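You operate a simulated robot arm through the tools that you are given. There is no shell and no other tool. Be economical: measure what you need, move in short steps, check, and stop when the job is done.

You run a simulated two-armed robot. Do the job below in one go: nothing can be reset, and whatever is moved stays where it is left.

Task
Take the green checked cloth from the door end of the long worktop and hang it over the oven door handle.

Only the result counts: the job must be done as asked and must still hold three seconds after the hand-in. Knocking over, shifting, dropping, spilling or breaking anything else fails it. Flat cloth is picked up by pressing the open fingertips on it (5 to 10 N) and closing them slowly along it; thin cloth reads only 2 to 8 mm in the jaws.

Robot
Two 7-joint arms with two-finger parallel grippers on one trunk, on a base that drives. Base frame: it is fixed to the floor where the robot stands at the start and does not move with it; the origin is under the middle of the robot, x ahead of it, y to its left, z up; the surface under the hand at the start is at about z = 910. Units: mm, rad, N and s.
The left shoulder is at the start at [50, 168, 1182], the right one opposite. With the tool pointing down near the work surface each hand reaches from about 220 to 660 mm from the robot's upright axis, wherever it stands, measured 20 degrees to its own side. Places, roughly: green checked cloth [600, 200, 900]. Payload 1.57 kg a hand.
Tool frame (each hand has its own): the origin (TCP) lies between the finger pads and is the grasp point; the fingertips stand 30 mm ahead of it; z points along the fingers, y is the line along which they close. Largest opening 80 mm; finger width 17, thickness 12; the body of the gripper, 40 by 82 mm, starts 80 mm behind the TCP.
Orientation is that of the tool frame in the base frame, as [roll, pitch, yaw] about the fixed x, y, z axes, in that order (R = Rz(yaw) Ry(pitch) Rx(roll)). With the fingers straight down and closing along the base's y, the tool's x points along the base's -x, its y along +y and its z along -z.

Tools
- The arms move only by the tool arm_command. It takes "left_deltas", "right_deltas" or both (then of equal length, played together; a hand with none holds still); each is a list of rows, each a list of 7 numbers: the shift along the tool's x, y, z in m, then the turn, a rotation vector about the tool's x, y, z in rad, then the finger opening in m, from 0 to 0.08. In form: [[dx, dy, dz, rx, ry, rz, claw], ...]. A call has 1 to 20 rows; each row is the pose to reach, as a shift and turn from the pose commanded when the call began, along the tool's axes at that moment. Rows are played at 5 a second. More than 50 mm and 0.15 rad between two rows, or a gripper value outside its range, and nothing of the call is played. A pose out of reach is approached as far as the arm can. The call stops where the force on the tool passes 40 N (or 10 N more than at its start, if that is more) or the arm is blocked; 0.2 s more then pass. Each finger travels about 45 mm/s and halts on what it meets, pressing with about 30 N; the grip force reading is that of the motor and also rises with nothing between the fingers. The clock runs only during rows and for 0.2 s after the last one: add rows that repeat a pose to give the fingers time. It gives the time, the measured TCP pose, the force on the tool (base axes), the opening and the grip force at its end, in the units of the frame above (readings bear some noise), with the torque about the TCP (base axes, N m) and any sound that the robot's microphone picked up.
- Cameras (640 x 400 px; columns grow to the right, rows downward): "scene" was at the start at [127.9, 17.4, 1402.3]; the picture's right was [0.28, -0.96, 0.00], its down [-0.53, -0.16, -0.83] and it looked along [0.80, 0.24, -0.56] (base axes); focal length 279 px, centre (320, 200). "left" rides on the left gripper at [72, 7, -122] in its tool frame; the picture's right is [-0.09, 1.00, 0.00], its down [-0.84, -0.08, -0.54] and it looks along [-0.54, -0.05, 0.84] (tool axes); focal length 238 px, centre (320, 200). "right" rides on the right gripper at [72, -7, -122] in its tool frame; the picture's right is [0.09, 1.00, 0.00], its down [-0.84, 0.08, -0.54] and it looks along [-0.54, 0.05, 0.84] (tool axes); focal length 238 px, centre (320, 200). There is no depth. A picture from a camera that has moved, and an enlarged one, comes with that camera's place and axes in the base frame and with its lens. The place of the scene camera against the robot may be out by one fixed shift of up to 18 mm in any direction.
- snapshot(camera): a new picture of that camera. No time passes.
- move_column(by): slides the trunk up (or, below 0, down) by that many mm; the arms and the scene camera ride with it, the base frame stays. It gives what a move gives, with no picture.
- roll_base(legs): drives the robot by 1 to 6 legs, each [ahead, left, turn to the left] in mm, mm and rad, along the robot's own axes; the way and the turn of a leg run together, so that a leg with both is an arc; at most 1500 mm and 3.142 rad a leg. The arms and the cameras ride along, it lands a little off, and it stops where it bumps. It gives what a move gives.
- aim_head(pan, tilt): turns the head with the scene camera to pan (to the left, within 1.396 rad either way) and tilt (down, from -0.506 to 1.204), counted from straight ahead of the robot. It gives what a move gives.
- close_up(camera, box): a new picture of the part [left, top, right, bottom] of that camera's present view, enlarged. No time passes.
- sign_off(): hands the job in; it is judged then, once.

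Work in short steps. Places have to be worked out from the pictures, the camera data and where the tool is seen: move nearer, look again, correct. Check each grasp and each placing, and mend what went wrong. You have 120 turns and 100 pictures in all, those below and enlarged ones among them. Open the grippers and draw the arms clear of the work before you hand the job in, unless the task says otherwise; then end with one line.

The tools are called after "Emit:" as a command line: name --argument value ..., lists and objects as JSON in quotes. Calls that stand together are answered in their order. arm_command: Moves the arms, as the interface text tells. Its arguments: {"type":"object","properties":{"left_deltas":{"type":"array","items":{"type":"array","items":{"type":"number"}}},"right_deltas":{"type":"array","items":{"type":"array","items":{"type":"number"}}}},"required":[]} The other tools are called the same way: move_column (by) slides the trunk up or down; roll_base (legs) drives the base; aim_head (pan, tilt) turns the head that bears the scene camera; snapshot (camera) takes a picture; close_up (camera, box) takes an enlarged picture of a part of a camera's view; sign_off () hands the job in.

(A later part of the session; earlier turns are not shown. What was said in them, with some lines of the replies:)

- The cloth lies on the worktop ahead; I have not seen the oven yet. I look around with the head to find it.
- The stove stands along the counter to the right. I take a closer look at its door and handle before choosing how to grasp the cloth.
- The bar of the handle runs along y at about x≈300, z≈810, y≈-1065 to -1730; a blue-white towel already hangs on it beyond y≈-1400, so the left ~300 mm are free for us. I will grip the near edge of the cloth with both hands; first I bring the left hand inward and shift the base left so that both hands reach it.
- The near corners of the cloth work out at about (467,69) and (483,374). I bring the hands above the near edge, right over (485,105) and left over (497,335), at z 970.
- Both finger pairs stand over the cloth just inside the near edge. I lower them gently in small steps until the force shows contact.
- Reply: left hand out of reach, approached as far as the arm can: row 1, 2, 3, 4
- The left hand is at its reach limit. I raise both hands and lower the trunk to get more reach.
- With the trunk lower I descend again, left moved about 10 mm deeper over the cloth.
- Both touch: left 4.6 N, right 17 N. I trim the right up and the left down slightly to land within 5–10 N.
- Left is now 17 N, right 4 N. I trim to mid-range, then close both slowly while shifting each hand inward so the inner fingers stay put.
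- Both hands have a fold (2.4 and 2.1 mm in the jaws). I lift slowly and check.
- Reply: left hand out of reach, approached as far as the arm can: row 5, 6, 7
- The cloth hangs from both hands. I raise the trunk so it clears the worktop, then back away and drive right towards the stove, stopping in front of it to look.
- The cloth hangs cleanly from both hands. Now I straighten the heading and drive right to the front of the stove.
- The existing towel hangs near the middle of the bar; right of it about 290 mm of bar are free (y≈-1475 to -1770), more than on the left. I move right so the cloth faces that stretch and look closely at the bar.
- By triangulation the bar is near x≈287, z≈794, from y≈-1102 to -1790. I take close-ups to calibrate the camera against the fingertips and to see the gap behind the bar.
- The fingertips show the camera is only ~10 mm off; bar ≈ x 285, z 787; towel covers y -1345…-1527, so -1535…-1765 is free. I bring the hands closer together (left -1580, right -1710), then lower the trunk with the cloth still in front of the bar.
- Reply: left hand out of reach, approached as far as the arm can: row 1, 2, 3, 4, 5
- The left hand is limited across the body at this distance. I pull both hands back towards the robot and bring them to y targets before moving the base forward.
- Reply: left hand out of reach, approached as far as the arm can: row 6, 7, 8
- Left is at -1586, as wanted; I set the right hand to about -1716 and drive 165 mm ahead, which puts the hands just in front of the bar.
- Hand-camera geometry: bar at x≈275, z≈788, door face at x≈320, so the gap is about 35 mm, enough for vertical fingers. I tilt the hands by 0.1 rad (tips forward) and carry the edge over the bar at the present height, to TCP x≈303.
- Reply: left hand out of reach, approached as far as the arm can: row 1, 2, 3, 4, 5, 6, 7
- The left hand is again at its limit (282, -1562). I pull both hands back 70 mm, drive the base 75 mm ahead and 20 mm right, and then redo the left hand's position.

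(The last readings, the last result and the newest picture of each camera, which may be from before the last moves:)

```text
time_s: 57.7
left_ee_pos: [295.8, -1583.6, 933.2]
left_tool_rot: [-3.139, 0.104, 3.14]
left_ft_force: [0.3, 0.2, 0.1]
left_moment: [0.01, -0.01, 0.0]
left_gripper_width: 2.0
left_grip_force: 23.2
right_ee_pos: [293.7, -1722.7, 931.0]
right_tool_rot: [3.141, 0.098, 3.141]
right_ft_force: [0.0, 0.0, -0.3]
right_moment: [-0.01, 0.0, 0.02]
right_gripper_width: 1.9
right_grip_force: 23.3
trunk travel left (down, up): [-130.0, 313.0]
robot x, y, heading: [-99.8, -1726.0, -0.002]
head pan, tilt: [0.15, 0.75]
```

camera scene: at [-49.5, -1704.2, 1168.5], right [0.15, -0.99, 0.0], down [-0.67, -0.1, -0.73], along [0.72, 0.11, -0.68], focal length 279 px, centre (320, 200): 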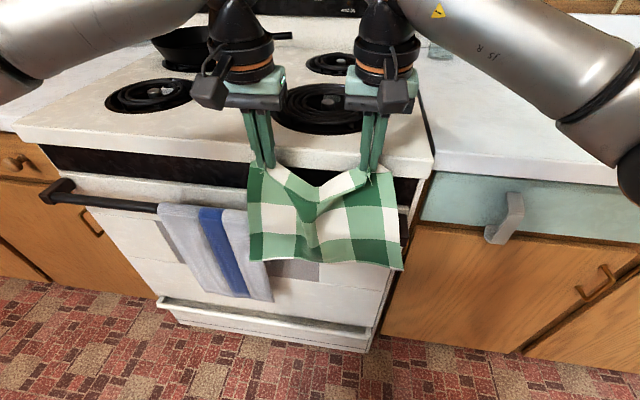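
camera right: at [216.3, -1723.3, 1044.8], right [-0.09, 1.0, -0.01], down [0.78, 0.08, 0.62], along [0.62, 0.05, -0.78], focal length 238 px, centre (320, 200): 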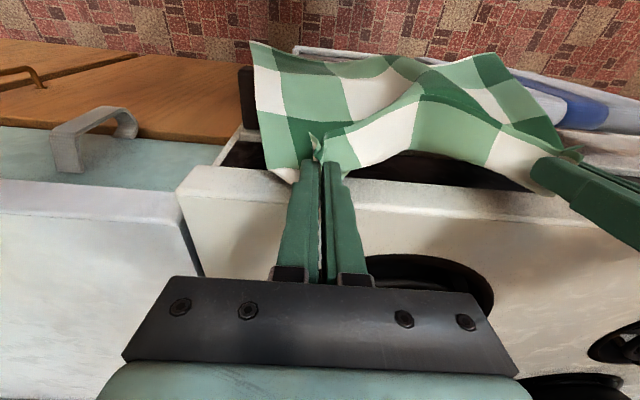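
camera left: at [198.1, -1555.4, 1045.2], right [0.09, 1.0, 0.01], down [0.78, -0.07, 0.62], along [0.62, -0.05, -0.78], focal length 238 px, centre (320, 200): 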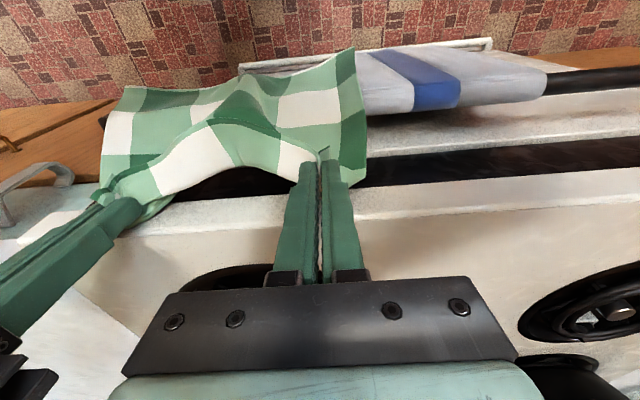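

Hands now sit at (296,-1584) and (294,-1723). I lower the trunk 70 mm, bringing the tips to about 30 mm above the bar, and look.

Emit:
move_column --by -70

Emit:
arm_command --left_deltas '[[-0.007, 0, 0.0, 0, 0, 0, 0], [-0.007, 0, 0.0, 0, 0, 0, 0]]' --right_deltas '[[-0.009, 0.003, 0.0, 0, 0, 0, 0], [-0.009, 0.003, 0.0, 0, 0, 0, 0]]'

Emit:
snapshot --camera "right"

Emit:
snapshot --camera "left"

Emit:
snapshot --camera "scene"

```text
time_s: 58.8
left_ee_pos: [295.4, -1582.6, 863.4]
left_tool_rot: [-3.139, 0.102, -3.141]
left_ft_force: [-0.3, 0.2, 0.0]
left_moment: [-0.01, 0.01, 0.02]
left_gripper_width: 2.2
left_grip_force: 23.8
right_ee_pos: [295.8, -1723.1, 862.1]
right_tool_rot: [-3.14, 0.101, 3.142]
right_ft_force: [1.2, 0.3, -1.2]
right_moment: [0.0, 0.0, 0.01]
right_gripper_width: 1.9
right_grip_force: 23.5
trunk travel left (down, up): [-60.0, 383.0]
robot x, y, heading: [-102.8, -1728.9, -0.004]
head pan, tilt: [0.15, 0.75]
```

```text
time_s: 59.4
left_ee_pos: [301.4, -1582.6, 862.6]
left_tool_rot: [-3.14, 0.103, 3.14]
left_ft_force: [-0.7, 1.1, 0.4]
left_moment: [-0.01, -0.03, 0.0]
left_gripper_width: 2.1
left_grip_force: 23.3
right_ee_pos: [304.5, -1720.1, 862.6]
right_tool_rot: [-3.14, 0.1, 3.14]
right_ft_force: [-0.4, -0.1, -0.4]
right_moment: [0.01, 0.05, 0.01]
right_gripper_width: 2.1
right_grip_force: 23.8
trunk travel left (down, up): [-60.0, 383.0]
robot x, y, heading: [-99.3, -1734.0, 0.007]
head pan, tilt: [0.15, 0.75]
```

```text
72 pictures are left
camera right: at [220.0, -1727.1, 977.2], right [-0.09, 1.0, -0.01], down [0.78, 0.08, 0.62], along [0.62, 0.05, -0.78], focal length 238 px, centre (320, 200)
```

right: 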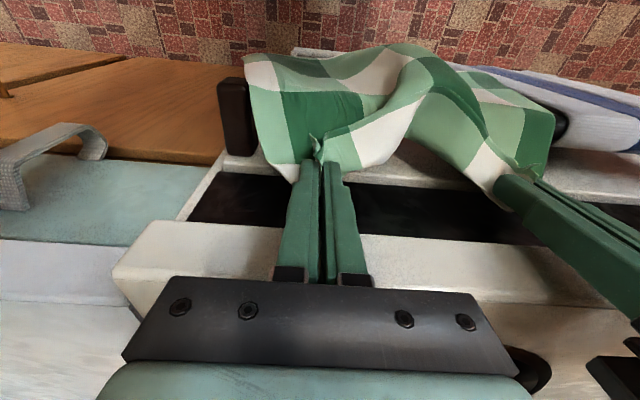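

```text
71 pictures are left
camera left: at [217.6, -1576.8, 977.2], right [0.09, 1.0, 0.01], down [0.78, -0.08, 0.62], along [0.62, -0.05, -0.78], focal length 238 px, centre (320, 200)
```

left: 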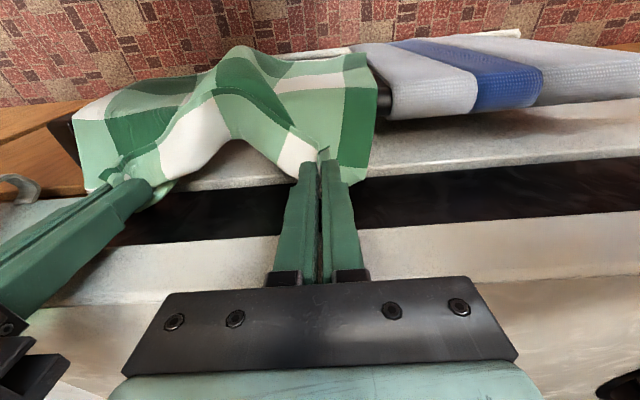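

```text
70 pictures are left
camera scene: at [23.5, -1724.5, 1098.5], right [0.15, -0.99, 0.0], down [-0.67, -0.1, -0.73], along [0.72, 0.11, -0.68], focal length 279 px, centre (320, 200)
```

scene: 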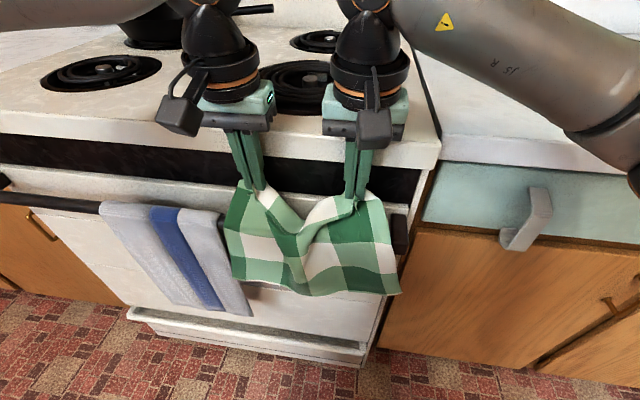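

The cloth is draped over the bar with its edge behind it. I now lower the hands straight down between bar and door by 60 mm, watching the forces.

Emit:
arm_command --left_deltas '[[0.0005, 0, 0.015, 0, 0, 0, 0], [0.002, 0, 0.03, 0, 0, 0, 0], [0.0035, 0, 0.045, 0, 0, 0, 0], [0.005, 0, 0.06, 0, 0, 0, 0]]' --right_deltas '[[0.0015, 0, 0.015, 0, 0, 0, 0], [0.003, 0, 0.03, 0, 0, 0, 0], [0.0045, 0, 0.045, 0, 0, 0, 0], [0.006, 0, 0.06, 0, 0, 0, 0]]'

Emit:
snapshot --camera "right"

Emit:
snapshot --camera "left"

```text
time_s: 60.2
left_ee_pos: [305.5, -1583.3, 833.2]
left_tool_rot: [-3.132, 0.128, -3.14]
left_ft_force: [-5.1, 3.1, 12.1]
left_moment: [0.04, -0.63, 0.09]
left_gripper_width: 2.0
left_grip_force: 23.8
right_ee_pos: [305.6, -1719.1, 832.7]
right_tool_rot: [3.125, 0.124, 3.137]
right_ft_force: [-4.1, -1.5, 13.0]
right_moment: [-0.13, -0.47, -0.05]
right_gripper_width: 1.8
right_grip_force: 23.5
trunk travel left (down, up): [-60.0, 383.0]
robot x, y, heading: [-103.1, -1732.5, 0.002]
head pan, tilt: [0.15, 0.75]
stopped in row 3 (right hand): the force on the tool passed its limit at 54 N (the readings are from after the stop); the commanded pose is now the measured one
```

```text
69 pictures are left
camera right: at [219.1, -1727.4, 944.8], right [-0.09, 1.0, 0.0], down [0.76, 0.06, 0.64], along [0.64, 0.06, -0.77], focal length 238 px, centre (320, 200)
```

right: 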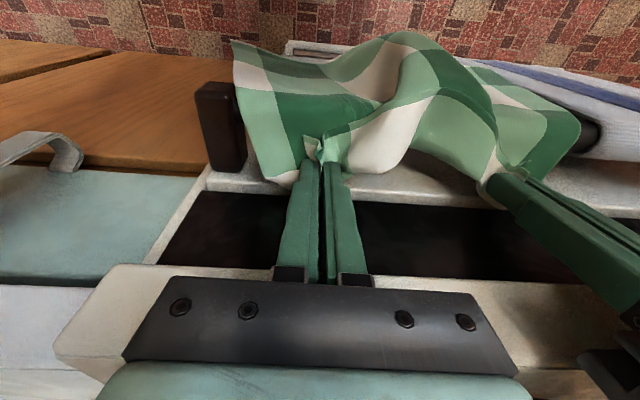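

```text
68 pictures are left
camera left: at [218.2, -1576.9, 943.7], right [0.09, 1.0, 0.0], down [0.76, -0.07, 0.64], along [0.64, -0.06, -0.77], focal length 238 px, centre (320, 200)
```

left: 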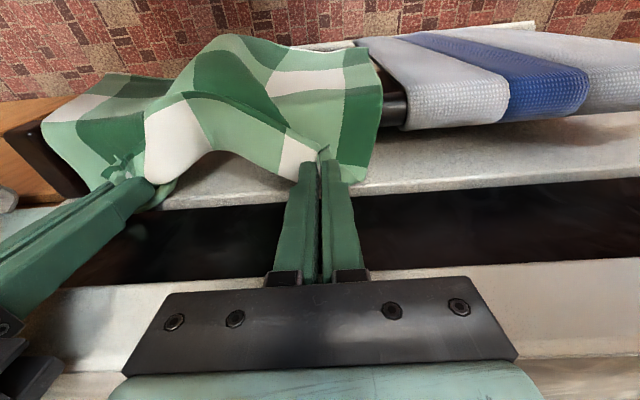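

The tips met something at z≈803, x≈308: the white strip seems to be the door's top ledge. I zoom in on the bar and ledge between the cloth and the towel.

Emit:
close_up --camera "left" --box '[340, 60, 500, 210]'

Emit:
close_up --camera "right" --box '[180, 60, 320, 210]'

```text
2.67 times, centred on (420, 135) of left
camera zoom: at [218.2, -1576.9, 943.7], right [0.09, 1.0, 0.0], down [0.76, -0.07, 0.64], along [0.64, -0.06, -0.77], focal length 636 px, centre (53, 373)
```

zoom: 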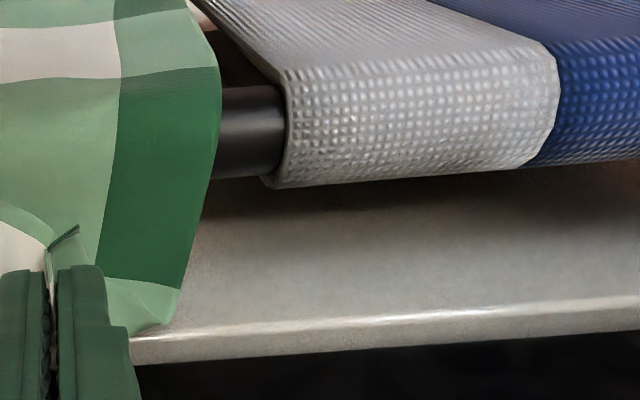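

```text
2.67 times, centred on (250, 135) of right
camera zoom: at [219.1, -1727.4, 944.8], right [-0.09, 1.0, 0.0], down [0.76, 0.06, 0.64], along [0.64, 0.06, -0.77], focal length 636 px, centre (507, 373)
```

zoom: 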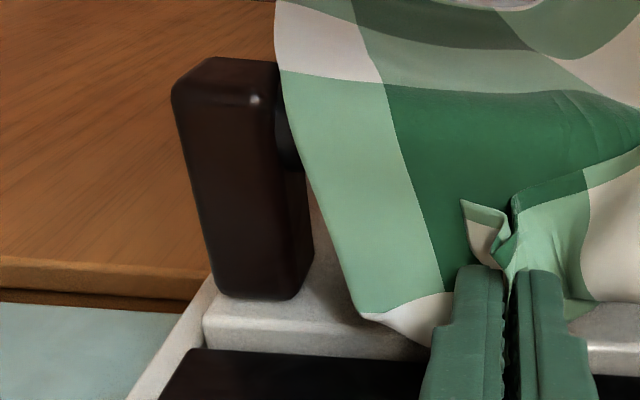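

The gap is about 28 mm: bar's back at x≈287, door face at ≈315, ledge top at z≈804, and my tips were a few mm too far forward. I lift 15 mm, return to vertical and set TCP x≈300.

Emit:
arm_command --left_deltas '[[0.002, 0, -0.008, -0.005, 0.06, 0, 0], [0.003, 0, -0.015, -0.0096, 0.127, 0, 0], [0.0035, 0, -0.015, -0.0096, 0.127, 0, 0], [0.0035, 0, -0.015, -0.0096, 0.127, 0, 0]]' --right_deltas '[[0.002, 0, -0.008, 0.008, 0.06, 0, 0], [0.003, 0, -0.015, 0.0166, 0.124, 0, 0], [0.0035, 0, -0.015, 0.0166, 0.124, 0, 0], [0.0035, 0, -0.015, 0.0166, 0.124, 0, 0]]'

```text
time_s: 61.2
left_ee_pos: [300.8, -1585.1, 844.2]
left_tool_rot: [3.14, -0.005, -3.141]
left_ft_force: [-0.4, 0.4, 0.3]
left_moment: [-0.01, -0.02, 0.01]
left_gripper_width: 1.8
left_grip_force: 23.6
right_ee_pos: [302.5, -1721.4, 842.6]
right_tool_rot: [-3.137, -0.003, 3.136]
right_ft_force: [0.2, -0.3, 0.0]
right_moment: [0.01, 0.01, 0.0]
right_gripper_width: 1.9
right_grip_force: 23.2
trunk travel left (down, up): [-60.0, 383.0]
robot x, y, heading: [-100.6, -1728.8, 0.002]
head pan, tilt: [0.15, 0.75]
```

Vertical and free at TCP x≈301. I descend slowly again.

Emit:
arm_command --left_deltas '[[0.001, 0, 0.008, 0, 0, 0, 0], [0.001, 0, 0.016, 0, 0, 0, 0], [0.001, 0, 0.024, 0, 0, 0, 0], [0.001, 0, 0.032, 0, 0, 0, 0], [0.001, 0, 0.04, 0, 0, 0, 0], [0.001, 0, 0.048, 0, 0, 0, 0]]' --right_deltas '[[0.002, 0, 0.008, 0, 0, 0, 0], [0.002, 0, 0.016, 0, 0, 0, 0], [0.002, 0, 0.024, 0, 0, 0, 0], [0.002, 0, 0.032, 0, 0, 0, 0], [0.002, 0, 0.04, 0, 0, 0, 0], [0.002, 0, 0.048, 0, 0, 0, 0]]'

Emit:
snapshot --camera "left"

Emit:
snapshot --camera "scene"

```text
time_s: 61.8
left_ee_pos: [302.7, -1583.8, 834.9]
left_tool_rot: [-3.135, 0.015, -3.139]
left_ft_force: [-3.9, 1.2, 12.2]
left_moment: [0.02, -0.5, 0.1]
left_gripper_width: 2.0
left_grip_force: 23.4
right_ee_pos: [302.5, -1720.1, 835.0]
right_tool_rot: [3.132, 0.016, 3.132]
right_ft_force: [1.0, -0.1, 13.9]
right_moment: [-0.27, -0.18, 0.05]
right_gripper_width: 1.9
right_grip_force: 23.4
trunk travel left (down, up): [-60.0, 383.0]
robot x, y, heading: [-98.5, -1724.6, 0.002]
head pan, tilt: [0.15, 0.75]
stopped in row 3 (right hand): the force on the tool passed its limit at 48 N (the readings are from after the stop); the commanded pose is now the measured one
```

```text
65 pictures are left
camera left: at [227.9, -1578.0, 955.0], right [0.09, 1.0, 0.0], down [0.83, -0.07, 0.56], along [0.55, -0.05, -0.83], focal length 238 px, centre (320, 200)
```

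left: 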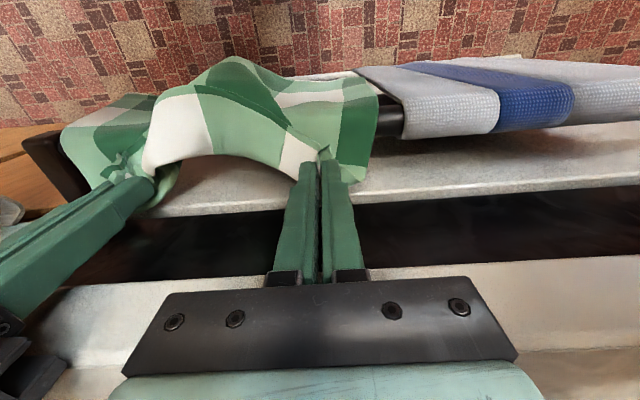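

```text
64 pictures are left
camera scene: at [22.5, -1724.2, 1098.9], right [0.15, -0.99, 0.0], down [-0.67, -0.1, -0.73], along [0.72, 0.11, -0.68], focal length 279 px, centre (320, 200)
```

scene: 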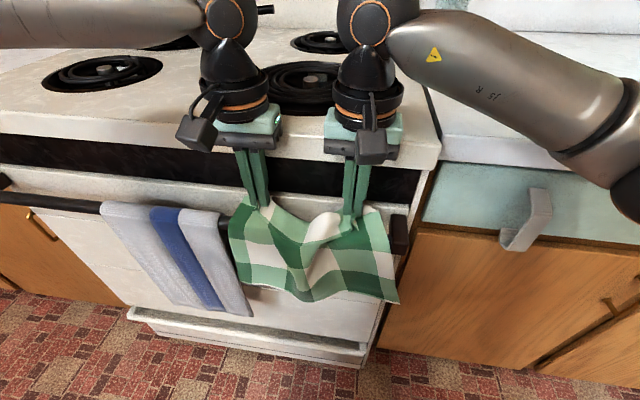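

Again contact at tip z≈804 even at x≈302. I need the profile of the door top better, so I zoom the head camera on the bar, bracket and door strip.

Emit:
close_up --camera "scene" --box '[200, 150, 440, 300]'

Emit:
close_up --camera "scene" --box '[0, 140, 160, 240]'

```text
2.67 times, centred on (320, 225) of scene
camera zoom: at [22.5, -1724.2, 1098.9], right [0.15, -0.99, 0.0], down [-0.67, -0.1, -0.73], along [0.72, 0.11, -0.68], focal length 743 px, centre (320, 133)
```

zoom: 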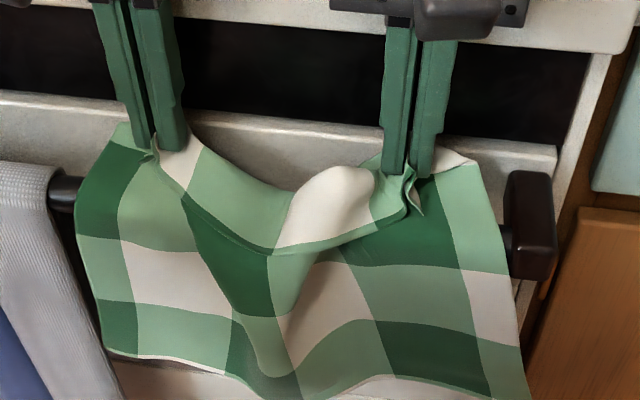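

```text
4.00 times, centred on (80, 190) of scene
camera zoom: at [22.5, -1724.2, 1098.9], right [0.15, -0.99, 0.0], down [-0.67, -0.1, -0.73], along [0.72, 0.11, -0.68], focal length 1114 px, centre (1280, 240)
```

zoom: 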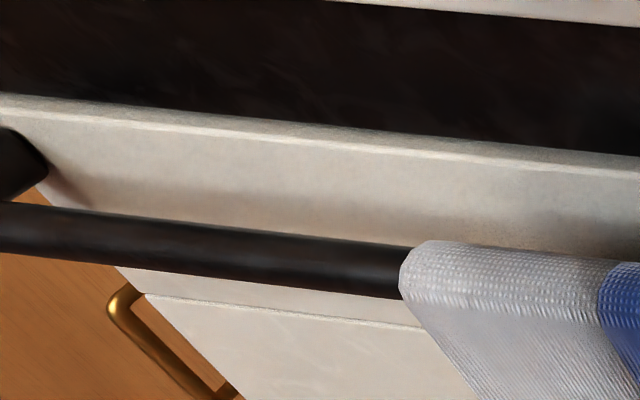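

The torques tell the story: contact is 80 mm above the TCP at the front of the gripper body, so the bodies are hitting the cooktop lip (x≈320, z≈914), not the fingers. I lift 10 mm and tilt to 0.2 rad so that the bodies stay clear.

Emit:
arm_command --left_deltas '[[0.002, 0, -0.01, 0, -0.04, 0, 0], [0.0035, 0, -0.012, 0, -0.12, 0, 0], [0.0035, 0, -0.012, 0, -0.19, 0, 0], [0.0035, 0, -0.012, 0, -0.19, 0, 0]]' --right_deltas '[[0.002, 0, -0.01, 0, -0.04, 0, 0], [0.0035, 0, -0.012, 0, -0.12, 0, 0], [0.0035, 0, -0.012, 0, -0.19, 0, 0], [0.0035, 0, -0.012, 0, -0.19, 0, 0]]'

```text
time_s: 62.8
left_ee_pos: [298.8, -1583.4, 843.6]
left_tool_rot: [-3.137, 0.201, -3.137]
left_ft_force: [0.2, -0.1, 0.3]
left_moment: [0.01, -0.06, 0.0]
left_gripper_width: 2.0
left_grip_force: 23.3
right_ee_pos: [299.8, -1720.0, 842.8]
right_tool_rot: [3.134, 0.201, 3.132]
right_ft_force: [1.1, 0.4, 0.0]
right_moment: [0.02, 0.0, 0.03]
right_gripper_width: 2.1
right_grip_force: 23.3
trunk travel left (down, up): [-60.0, 383.0]
robot x, y, heading: [-105.7, -1725.9, -0.003]
head pan, tilt: [0.15, 0.75]
```

Free and tilted 0.2 rad. I descend straight down 55 mm in small steps.

Emit:
arm_command --left_deltas '[[0.0016, 0, 0.0078, 0, 0, 0, 0], [0.0032, 0, 0.0157, 0, 0, 0, 0], [0.0048, 0, 0.0235, 0, 0, 0, 0], [0.0064, 0, 0.0314, 0, 0, 0, 0], [0.008, 0, 0.0392, 0, 0, 0, 0], [0.0095, 0, 0.047, 0, 0, 0, 0], [0.011, 0, 0.054, 0, 0, 0, 0]]' --right_deltas '[[0.0016, 0, 0.0078, 0, 0, 0, 0], [0.0032, 0, 0.0157, 0, 0, 0, 0], [0.0048, 0, 0.0235, 0, 0, 0, 0], [0.0064, 0, 0.0314, 0, 0, 0, 0], [0.008, 0, 0.0392, 0, 0, 0, 0], [0.0095, 0, 0.047, 0, 0, 0, 0], [0.011, 0, 0.054, 0, 0, 0, 0]]'

Emit:
snapshot --camera "left"

Emit:
snapshot --camera "scene"

```text
time_s: 63.7
left_ee_pos: [302.0, -1584.2, 828.7]
left_tool_rot: [-3.132, 0.229, -3.137]
left_ft_force: [-6.5, 3.1, 14.1]
left_moment: [0.0, -0.94, 0.18]
left_gripper_width: 2.2
left_grip_force: 24.3
right_ee_pos: [300.8, -1717.8, 828.4]
right_tool_rot: [3.124, 0.224, 3.125]
right_ft_force: [-3.5, -2.4, 13.4]
right_moment: [-0.13, -0.58, -0.09]
right_gripper_width: 1.9
right_grip_force: 23.5
trunk travel left (down, up): [-60.0, 383.0]
robot x, y, heading: [-101.5, -1727.2, -0.002]
head pan, tilt: [0.15, 0.75]
stopped in row 4 (right hand): the force on the tool passed its limit at 46 N (the readings are from after the stop); the commanded pose is now the measured one
```

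```text
61 pictures are left
camera left: at [203.7, -1577.6, 930.1], right [0.09, 1.0, 0.01], down [0.69, -0.07, 0.72], along [0.72, -0.05, -0.69], focal length 238 px, centre (320, 200)
```

left: 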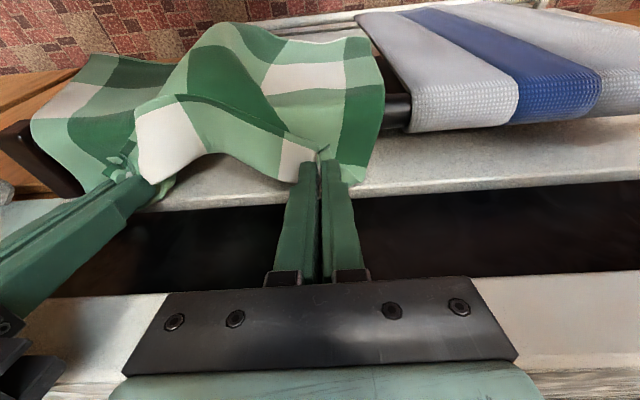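

```text
60 pictures are left
camera scene: at [21.7, -1724.2, 1099.0], right [0.15, -0.99, 0.0], down [-0.67, -0.1, -0.73], along [0.73, 0.11, -0.68], focal length 279 px, centre (320, 200)
```

scene: 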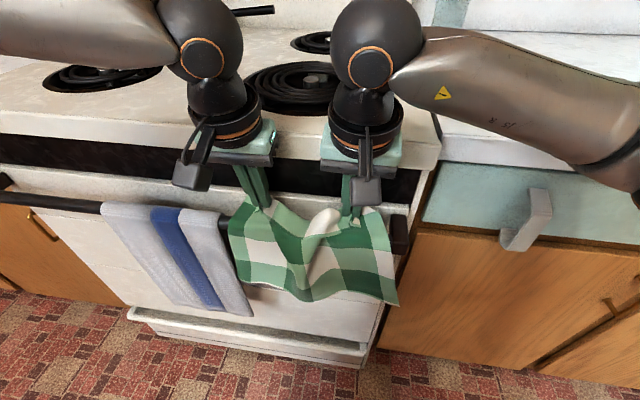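

The stop recurred at TCP z≈828 although tilted. I want the cooktop lip's exact place relative to the grippers, so I zoom on it.

Emit:
close_up --camera "scene" --box '[300, 90, 460, 190]'

Emit:
close_up --camera "right" --box '[80, 120, 340, 400]'

```text
4.00 times, centred on (380, 140) of scene
camera zoom: at [21.7, -1724.2, 1099.0], right [0.15, -0.99, 0.0], down [-0.67, -0.1, -0.73], along [0.73, 0.11, -0.68], focal length 1114 px, centre (80, 440)
```

zoom: 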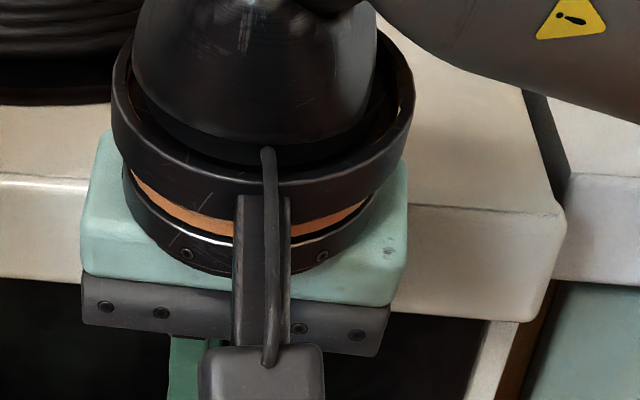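

```text
1.43 times, centred on (210, 260) of right
camera zoom: at [204.1, -1725.8, 931.5], right [-0.08, 1.0, 0.0], down [0.7, 0.05, 0.72], along [0.71, 0.05, -0.7], focal length 340 px, centre (477, 114)
```

zoom: 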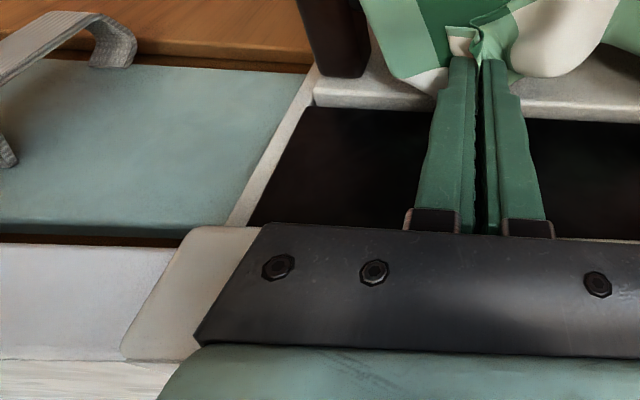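

Contact torques now fit a gripper housing about 37–45 mm deep at 85 mm above the TCP meeting the cooktop lip at x≈320, z≈918. So I need more tilt: I lift 12 mm, tilt to 0.33 rad and set TCP x≈297, which keeps the housing clear of the lip while the tips dip behind the bar.

Emit:
arm_command --left_deltas '[[0.001, 0, -0.007, -0.005, -0.03, 0, 0], [0.0017, 0, -0.0127, -0.0096, -0.07, 0, 0], [0.0017, 0, -0.0127, -0.0096, -0.102, 0, 0], [0.0017, 0, -0.0127, -0.0096, -0.102, 0, 0]]' --right_deltas '[[0.001, 0, -0.007, 0.008, -0.03, 0, 0], [0.0017, 0, -0.0127, 0.0176, -0.07, 0, 0], [0.0017, 0, -0.0127, 0.0176, -0.106, 0, 0], [0.0017, 0, -0.0127, 0.0176, -0.106, 0, 0]]'

```text
time_s: 64.7
left_ee_pos: [298.4, -1584.0, 839.1]
left_tool_rot: [3.141, 0.324, -3.134]
left_ft_force: [-0.7, 0.5, 0.5]
left_moment: [0.0, -0.03, -0.02]
left_gripper_width: 2.1
left_grip_force: 24.2
right_ee_pos: [299.3, -1718.9, 837.0]
right_tool_rot: [-3.141, 0.325, 3.122]
right_ft_force: [0.3, 0.0, 0.6]
right_moment: [-0.01, 0.01, -0.01]
right_gripper_width: 1.8
right_grip_force: 23.4
trunk travel left (down, up): [-60.0, 383.0]
robot x, y, heading: [-97.1, -1727.8, 0.001]
head pan, tilt: [0.15, 0.75]
```

Free again. Descending 42 mm straight down in small steps.

Emit:
arm_command --left_deltas '[[0.0033, 0, 0.0063, 0, 0, 0, 0], [0.0053, 0, 0.0127, 0, 0, 0, 0], [0.0074, 0, 0.019, 0, 0, 0, 0], [0.0095, 0, 0.0253, 0, 0, 0, 0], [0.0117, 0, 0.0317, 0, 0, 0, 0], [0.0138, 0, 0.0379, 0, 0, 0, 0], [0.0148, 0, 0.041, 0, 0, 0, 0]]' --right_deltas '[[0.0033, 0, 0.0063, 0, 0, 0, 0], [0.0053, 0, 0.0127, 0, 0, 0, 0], [0.0074, 0, 0.019, 0, 0, 0, 0], [0.0095, 0, 0.0253, 0, 0, 0, 0], [0.0117, 0, 0.0317, 0, 0, 0, 0], [0.0138, 0, 0.0379, 0, 0, 0, 0], [0.0148, 0, 0.041, 0, 0, 0, 0]]'

Emit:
snapshot --camera "left"

Emit:
snapshot --camera "scene"

```text
time_s: 66.3
left_ee_pos: [298.0, -1584.8, 793.6]
left_tool_rot: [-3.14, 0.324, -3.136]
left_ft_force: [5.9, 0.2, 2.6]
left_moment: [-0.01, -0.06, -0.04]
left_gripper_width: 2.1
left_grip_force: 23.7
right_ee_pos: [299.0, -1720.0, 793.2]
right_tool_rot: [-3.141, 0.322, 3.123]
right_ft_force: [0.1, 0.6, 0.4]
right_moment: [-0.01, 0.0, -0.01]
right_gripper_width: 2.0
right_grip_force: 23.4
trunk travel left (down, up): [-60.0, 383.0]
robot x, y, heading: [-101.1, -1728.8, -0.002]
head pan, tilt: [0.15, 0.75]
```

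```text
57 pictures are left
camera left: at [190.7, -1578.0, 886.1], right [0.08, 1.0, 0.03], down [0.62, -0.07, 0.78], along [0.78, -0.05, -0.62], focal length 238 px, centre (320, 200)
```

left: 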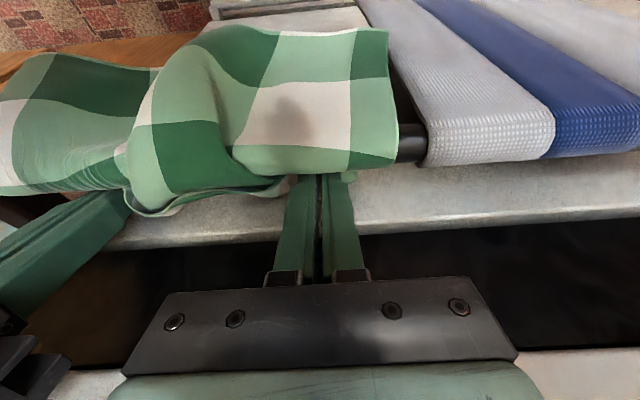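

```text
56 pictures are left
camera scene: at [24.6, -1724.1, 1098.5], right [0.15, -0.99, 0.0], down [-0.67, -0.1, -0.73], along [0.72, 0.11, -0.68], focal length 279 px, centre (320, 200)
```

scene: 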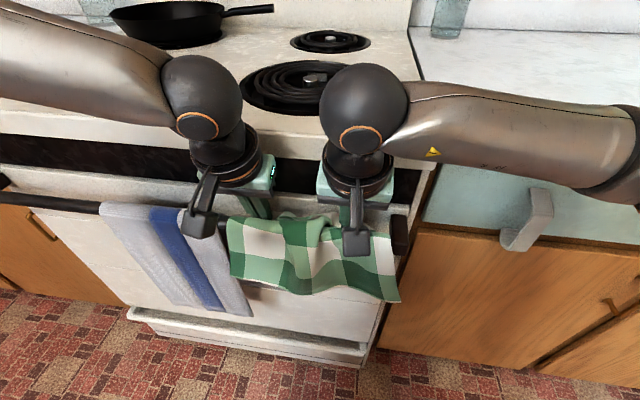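

The fingers are now behind the bar, with only a light touch of the bar on the left hand. I ease forward 4 mm and go 15 mm deeper.

Emit:
arm_command --left_deltas '[[-0.002, 0, 0.002, 0, 0, 0, 0], [-0.001, 0, 0.0065, 0, 0, 0, 0], [0, 0, 0.011, 0, 0, 0, 0], [0.001, 0, 0.0155, 0, 0, 0, 0], [0.001, 0, 0.0155, 0, 0, 0, 0]]' --right_deltas '[[-0.001, 0, 0.002, 0, 0, 0, 0], [0, 0, 0.0065, 0, 0, 0, 0], [0.001, 0, 0.011, 0, 0, 0, 0], [0.002, 0, 0.0155, 0, 0, 0, 0], [0.002, 0, 0.0155, 0, 0, 0, 0]]'

Emit:
snapshot --camera "right"

```text
time_s: 67.5
left_ee_pos: [301.5, -1582.4, 779.6]
left_tool_rot: [3.141, 0.324, -3.134]
left_ft_force: [6.9, -0.3, 4.7]
left_moment: [0.03, 0.06, -0.08]
left_gripper_width: 2.2
left_grip_force: 23.7
right_ee_pos: [302.4, -1718.5, 777.2]
right_tool_rot: [3.141, 0.324, 3.123]
right_ft_force: [3.0, 0.5, 1.9]
right_moment: [-0.04, 0.02, 0.03]
right_gripper_width: 2.2
right_grip_force: 23.4
trunk travel left (down, up): [-60.0, 383.0]
robot x, y, heading: [-103.2, -1731.0, -0.003]
head pan, tilt: [0.15, 0.75]
```

```text
55 pictures are left
camera right: at [194.4, -1723.7, 871.0], right [-0.07, 1.0, -0.03], down [0.62, 0.07, 0.78], along [0.78, 0.04, -0.62], focal length 238 px, centre (320, 200)
```

right: 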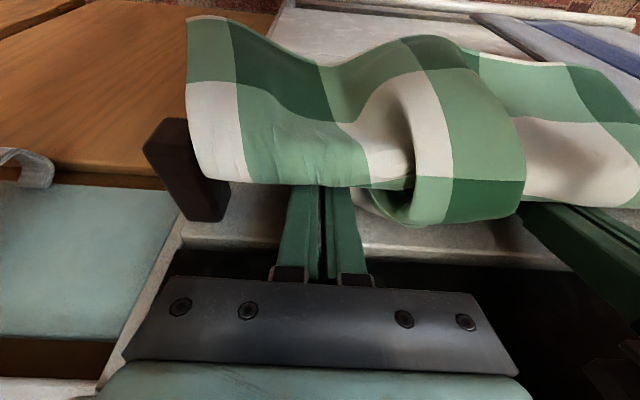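

Both pinches are now ~36 mm below the bar's centre, behind it, as deep as the cooktop lip allows. I ease off the bar slightly and open the fingers a little.

Emit:
arm_command --left_deltas '[[-0.002, 0, 0.001, 0, 0, 0, 0], [-0.003, 0, 0.001, 0, 0, 0, 0.006], [-0.003, 0, 0.001, 0, 0, 0, 0.014], [-0.003, 0, 0.001, 0, 0, 0, 0.024], [-0.003, 0, 0.001, 0, 0, 0, 0.024], [-0.003, 0, 0.001, 0, 0, 0, 0.024]]' --right_deltas '[[-0.001, 0, 0.001, 0, 0, 0, 0], [-0.002, 0, 0.001, 0, 0, 0, 0.006], [-0.002, 0, 0.001, 0, 0, 0, 0.014], [-0.002, 0, 0.001, 0, 0, 0, 0.024], [-0.002, 0, 0.001, 0, 0, 0, 0.024], [-0.002, 0, 0.001, 0, 0, 0, 0.024]]'

Emit:
snapshot --camera "right"

Emit:
snapshot --camera "left"

```text
time_s: 68.9
left_ee_pos: [304.9, -1582.5, 778.8]
left_tool_rot: [-3.141, 0.323, -3.135]
left_ft_force: [0.0, -0.8, 0.1]
left_moment: [0.01, 0.0, 0.01]
left_gripper_width: 23.9
left_grip_force: 0.0
right_ee_pos: [301.7, -1719.9, 777.4]
right_tool_rot: [-3.141, 0.324, 3.124]
right_ft_force: [0.3, -0.9, 0.5]
right_moment: [0.0, -0.05, 0.03]
right_gripper_width: 23.9
right_grip_force: 0.1
trunk travel left (down, up): [-60.0, 383.0]
robot x, y, heading: [-102.1, -1730.0, -0.0]
head pan, tilt: [0.15, 0.75]
```

```text
54 pictures are left
camera right: at [195.5, -1723.4, 871.0], right [-0.07, 1.0, -0.03], down [0.62, 0.07, 0.78], along [0.78, 0.04, -0.62], focal length 238 px, centre (320, 200)
```

right: 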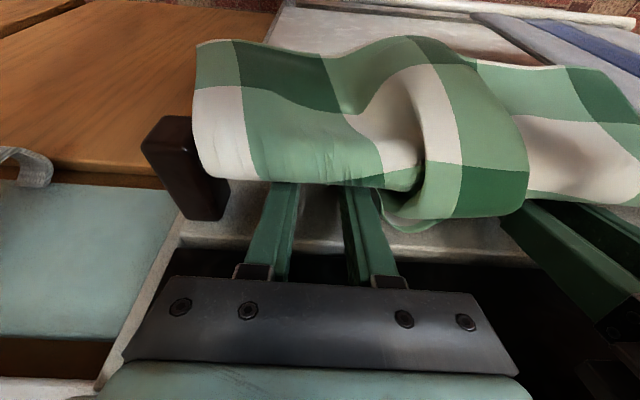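

```text
53 pictures are left
camera left: at [197.3, -1577.6, 871.8], right [0.08, 1.0, 0.03], down [0.62, -0.07, 0.78], along [0.78, -0.05, -0.63], focal length 238 px, centre (320, 200)
```

left: 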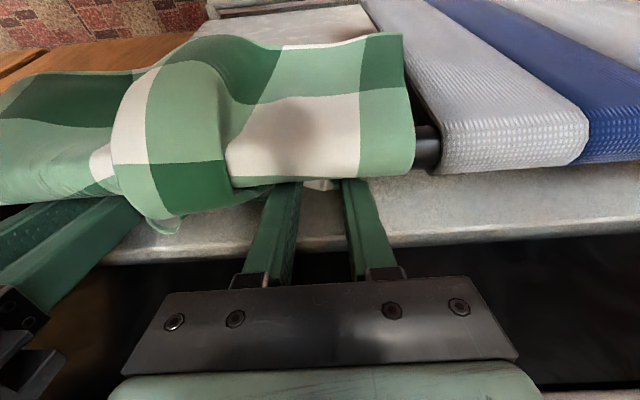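

The cloth stays put with the fingers open. I withdraw both hands slowly along the finger axis.

Emit:
arm_command --left_deltas '[[0, 0, -0.006, 0, 0, 0, 0.024], [0, 0, -0.012, 0, 0, 0, 0.024], [0, 0, -0.02, 0, 0, 0, 0.024], [0, 0, -0.03, 0, 0, 0, 0.024], [0, 0, -0.04, 0, 0, 0, 0.024], [0, 0, -0.05, 0, 0, 0, 0.024], [0, 0, -0.065, 0, 0, 0, 0.024], [0, 0, -0.08, 0, 0, 0, 0.024], [0, 0, -0.1, 0, 0, 0, 0.024]]' --right_deltas '[[0, 0, -0.006, 0, 0, 0, 0.024], [0, 0, -0.012, 0, 0, 0, 0.024], [0, 0, -0.02, 0, 0, 0, 0.024], [0, 0, -0.03, 0, 0, 0, 0.024], [0, 0, -0.04, 0, 0, 0, 0.024], [0, 0, -0.05, 0, 0, 0, 0.024], [0, 0, -0.065, 0, 0, 0, 0.024], [0, 0, -0.08, 0, 0, 0, 0.024], [0, 0, -0.1, 0, 0, 0, 0.024]]'

Emit:
snapshot --camera "right"

Emit:
snapshot --camera "left"

Emit:
snapshot --camera "scene"

```text
time_s: 70.9
left_ee_pos: [272.2, -1584.5, 874.8]
left_tool_rot: [3.141, 0.323, -3.138]
left_ft_force: [0.5, -0.4, -0.6]
left_moment: [0.04, -0.01, 0.0]
left_gripper_width: 24.1
left_grip_force: 0.0
right_ee_pos: [270.8, -1717.7, 874.6]
right_tool_rot: [-3.141, 0.323, 3.123]
right_ft_force: [-0.1, 0.8, -0.3]
right_moment: [0.02, 0.02, -0.01]
right_gripper_width: 24.1
right_grip_force: 0.0
trunk travel left (down, up): [-60.0, 383.0]
robot x, y, heading: [-103.8, -1729.6, 0.005]
head pan, tilt: [0.15, 0.75]
```

```text
52 pictures are left
camera right: at [163.9, -1722.8, 967.3], right [-0.07, 1.0, -0.03], down [0.62, 0.07, 0.78], along [0.78, 0.04, -0.63], focal length 238 px, centre (320, 200)
```

right: 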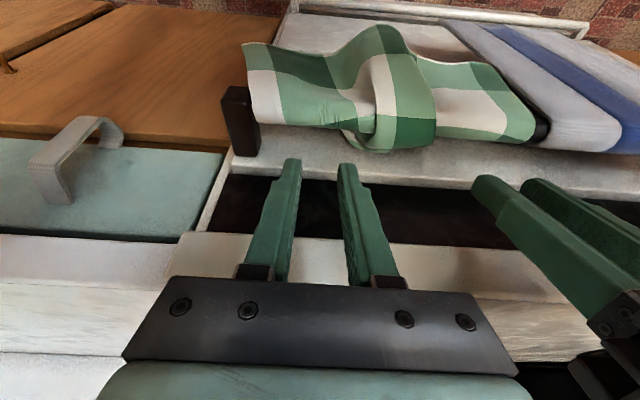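

```text
51 pictures are left
camera left: at [165.4, -1579.4, 966.9], right [0.08, 1.0, 0.03], down [0.62, -0.07, 0.78], along [0.78, -0.05, -0.63], focal length 238 px, centre (320, 200)
```

left: 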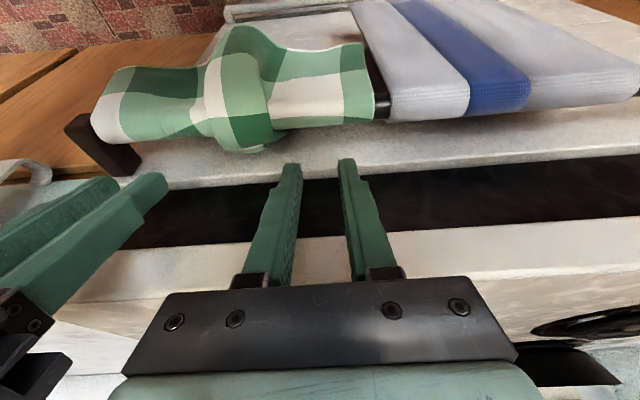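

```text
50 pictures are left
camera scene: at [24.4, -1724.1, 1098.5], right [0.15, -0.99, 0.0], down [-0.67, -0.1, -0.73], along [0.72, 0.11, -0.68], focal length 279 px, centre (320, 200)
```

scene: 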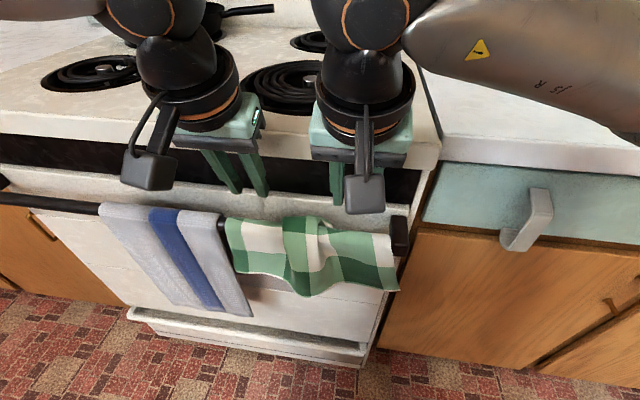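

The cloth hangs over the bar with flaps on both sides, clear of the towel. I raise the hands further and back the robot away, then check that it stays.

Emit:
arm_command --left_deltas '[[0, 0, -0.03, 0, 0, 0, 0.04], [0, 0, -0.06, 0, 0, 0, 0.04], [0, 0, -0.09, 0, 0, 0, 0.04]]' --right_deltas '[[0, 0, -0.03, 0, 0, 0, 0.04], [0, 0, -0.06, 0, 0, 0, 0.04], [0, 0, -0.09, 0, 0, 0, 0.04]]'

Emit:
roll_base --legs '[[-350, 0, 0]]'

Emit:
aim_head --pan 0.1 --tilt 0.55

Emit:
snapshot --camera "scene"

```text
time_s: 71.7
left_ee_pos: [245.2, -1586.0, 960.3]
left_tool_rot: [3.139, 0.322, -3.137]
left_ft_force: [-0.5, 0.1, -0.5]
left_moment: [0.02, -0.01, 0.04]
left_gripper_width: 40.1
left_grip_force: 0.1
right_ee_pos: [241.7, -1719.8, 959.8]
right_tool_rot: [3.141, 0.324, 3.124]
right_ft_force: [0.4, -0.1, -0.2]
right_moment: [0.0, 0.02, 0.01]
right_gripper_width: 40.2
right_grip_force: 0.0
trunk travel left (down, up): [-60.0, 383.0]
robot x, y, heading: [-97.2, -1726.4, -0.003]
head pan, tilt: [0.15, 0.75]
```

```text
time_s: 74.0
left_ee_pos: [-103.6, -1584.7, 960.3]
left_tool_rot: [3.142, 0.321, -3.137]
left_ft_force: [0.6, 0.3, -0.4]
left_moment: [0.01, 0.0, -0.01]
left_gripper_width: 40.1
left_grip_force: 0.0
right_ee_pos: [-109.2, -1720.0, 960.0]
right_tool_rot: [3.141, 0.324, 3.12]
right_ft_force: [0.0, 0.0, 0.1]
right_moment: [0.03, 0.01, -0.02]
right_gripper_width: 40.1
right_grip_force: 0.0
trunk travel left (down, up): [-60.0, 383.0]
robot x, y, heading: [-451.0, -1726.1, -0.001]
head pan, tilt: [0.15, 0.75]
```

```text
time_s: 74.7
left_ee_pos: [-104.8, -1585.2, 959.0]
left_tool_rot: [3.141, 0.325, -3.134]
left_ft_force: [0.8, 0.5, 0.4]
left_moment: [0.03, 0.01, 0.02]
left_gripper_width: 40.0
left_grip_force: 0.0
right_ee_pos: [-108.3, -1720.3, 960.5]
right_tool_rot: [-3.14, 0.322, 3.124]
right_ft_force: [-0.4, 0.5, 0.5]
right_moment: [0.0, -0.02, 0.04]
right_gripper_width: 40.1
right_grip_force: 0.0
trunk travel left (down, up): [-60.0, 383.0]
robot x, y, heading: [-452.3, -1729.5, -0.001]
head pan, tilt: [0.099, 0.55]
```

```text
49 pictures are left
camera scene: at [-318.4, -1727.7, 1115.9], right [0.1, -0.99, 0.0], down [-0.52, -0.05, -0.85], along [0.85, 0.09, -0.52], focal length 279 px, centre (320, 200)
```

scene: 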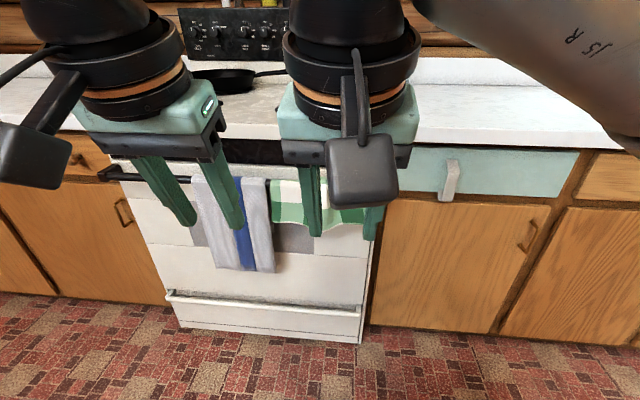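

Still hanging. I shift the base left for an unobstructed view and to let some seconds pass.

Emit:
roll_base --legs '[[0, 350, 0]]'

Emit:
aim_head --pan -0.4 --tilt 0.5

Emit:
snapshot --camera "scene"

```text
time_s: 78.2
left_ee_pos: [-106.8, -1242.2, 960.1]
left_tool_rot: [-3.141, 0.322, -3.129]
left_ft_force: [0.1, 0.6, 1.0]
left_moment: [0.01, 0.01, 0.02]
left_gripper_width: 39.6
left_grip_force: 0.0
right_ee_pos: [-109.3, -1377.9, 960.8]
right_tool_rot: [3.141, 0.322, 3.13]
right_ft_force: [0.1, 0.9, -0.7]
right_moment: [-0.01, -0.02, -0.06]
right_gripper_width: 40.0
right_grip_force: 0.0
trunk travel left (down, up): [-60.0, 383.0]
robot x, y, heading: [-453.3, -1387.9, 0.004]
head pan, tilt: [0.099, 0.55]
```

```text
time_s: 79.2
left_ee_pos: [-106.1, -1242.5, 959.2]
left_tool_rot: [3.139, 0.323, -3.128]
left_ft_force: [0.0, 0.0, 0.4]
left_moment: [0.03, 0.02, 0.01]
left_gripper_width: 40.1
left_grip_force: 0.1
right_ee_pos: [-108.9, -1377.6, 960.3]
right_tool_rot: [3.141, 0.323, 3.129]
right_ft_force: [-0.3, 0.0, 0.4]
right_moment: [-0.01, 0.01, -0.04]
right_gripper_width: 39.8
right_grip_force: 0.1
trunk travel left (down, up): [-60.0, 383.0]
robot x, y, heading: [-450.0, -1389.7, 0.005]
head pan, tilt: [-0.4, 0.499]
```

```text
48 pictures are left
camera scene: at [-324.8, -1430.6, 1120.5], right [-0.38, -0.92, 0.0], down [-0.44, 0.18, -0.88], along [0.81, -0.34, -0.48], focal length 279 px, centre (320, 200)
```

scene: 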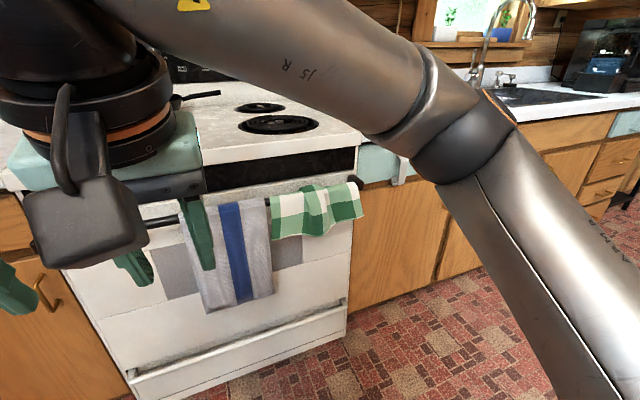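

It hangs clear beside the towel. One close-up now and one a little later will confirm it is not creeping.

Emit:
close_up --camera "scene" --box '[240, 160, 380, 260]'

Emit:
arm_command --right_deltas '[[0, 0, 0, 0, 0, 0, 0.04], [0, 0, 0, 0, 0, 0, 0.04], [0, 0, 0, 0, 0, 0, 0.04], [0, 0, 0, 0, 0, 0, 0.04], [0, 0, 0, 0, 0, 0, 0.04], [0, 0, 0, 0, 0, 0, 0.04], [0, 0, 0, 0, 0, 0, 0.04], [0, 0, 0, 0, 0, 0, 0.04], [0, 0, 0, 0, 0, 0, 0.04], [0, 0, 0, 0, 0, 0, 0.04], [0, 0, 0, 0, 0, 0, 0.04], [0, 0, 0, 0, 0, 0, 0.04], [0, 0, 0, 0, 0, 0, 0.04], [0, 0, 0, 0, 0, 0, 0.04], [0, 0, 0, 0, 0, 0, 0.04], [0, 0, 0, 0, 0, 0, 0.04], [0, 0, 0, 0, 0, 0, 0.04], [0, 0, 0, 0, 0, 0, 0.04], [0, 0, 0, 0, 0, 0, 0.04], [0, 0, 0, 0, 0, 0, 0.04]]'

Emit:
close_up --camera "scene" --box '[240, 160, 380, 260]'

```text
4.00 times, centred on (310, 210) of scene
camera zoom: at [-324.8, -1430.6, 1120.5], right [-0.38, -0.92, 0.0], down [-0.44, 0.18, -0.88], along [0.81, -0.34, -0.48], focal length 1114 px, centre (360, 160)
```

zoom: 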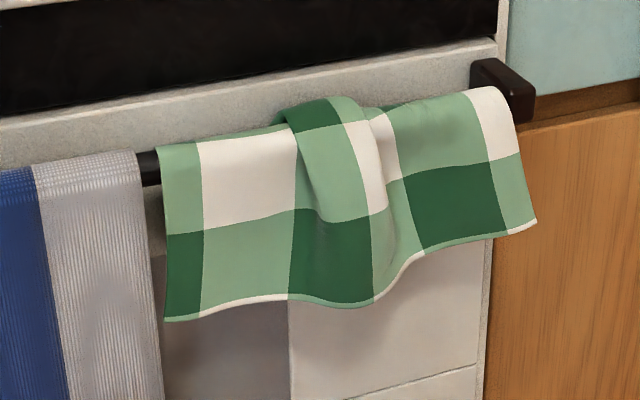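

```text
time_s: 83.4
left_ee_pos: [-106.6, -1242.4, 960.3]
left_tool_rot: [3.141, 0.324, -3.129]
left_ft_force: [-0.7, -0.1, 0.6]
left_moment: [0.0, 0.01, 0.0]
left_gripper_width: 39.8
left_grip_force: 0.2
right_ee_pos: [-109.0, -1376.5, 960.7]
right_tool_rot: [3.141, 0.323, 3.13]
right_ft_force: [0.2, -1.0, -0.5]
right_moment: [-0.01, 0.0, 0.0]
right_gripper_width: 40.0
right_grip_force: 0.1
trunk travel left (down, up): [-60.0, 383.0]
robot x, y, heading: [-450.0, -1390.7, 0.004]
head pan, tilt: [-0.4, 0.499]
```

```text
4.00 times, centred on (310, 210) of scene
camera zoom: at [-324.8, -1430.7, 1120.5], right [-0.38, -0.92, 0.0], down [-0.44, 0.18, -0.88], along [0.81, -0.34, -0.48], focal length 1114 px, centre (360, 160)
```

zoom: 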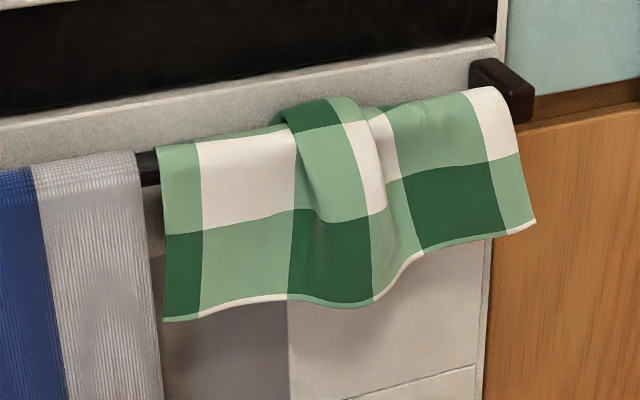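

Over four seconds the cloth has not moved; it hangs over the handle, the towel is untouched, the grippers are open and the arms clear. I hand in.

Emit:
sign_off

```text
The job is handed in.
```

The green checked cloth is hanging over the oven door handle to the right of the towel already there. It stayed still for four seconds before I handed in, and that towel was not disturbed. While I was placing the cloth, the grippers bumped the stove's front edge three times, with a peak of about 54 N; I saw nothing shifted or damaged.
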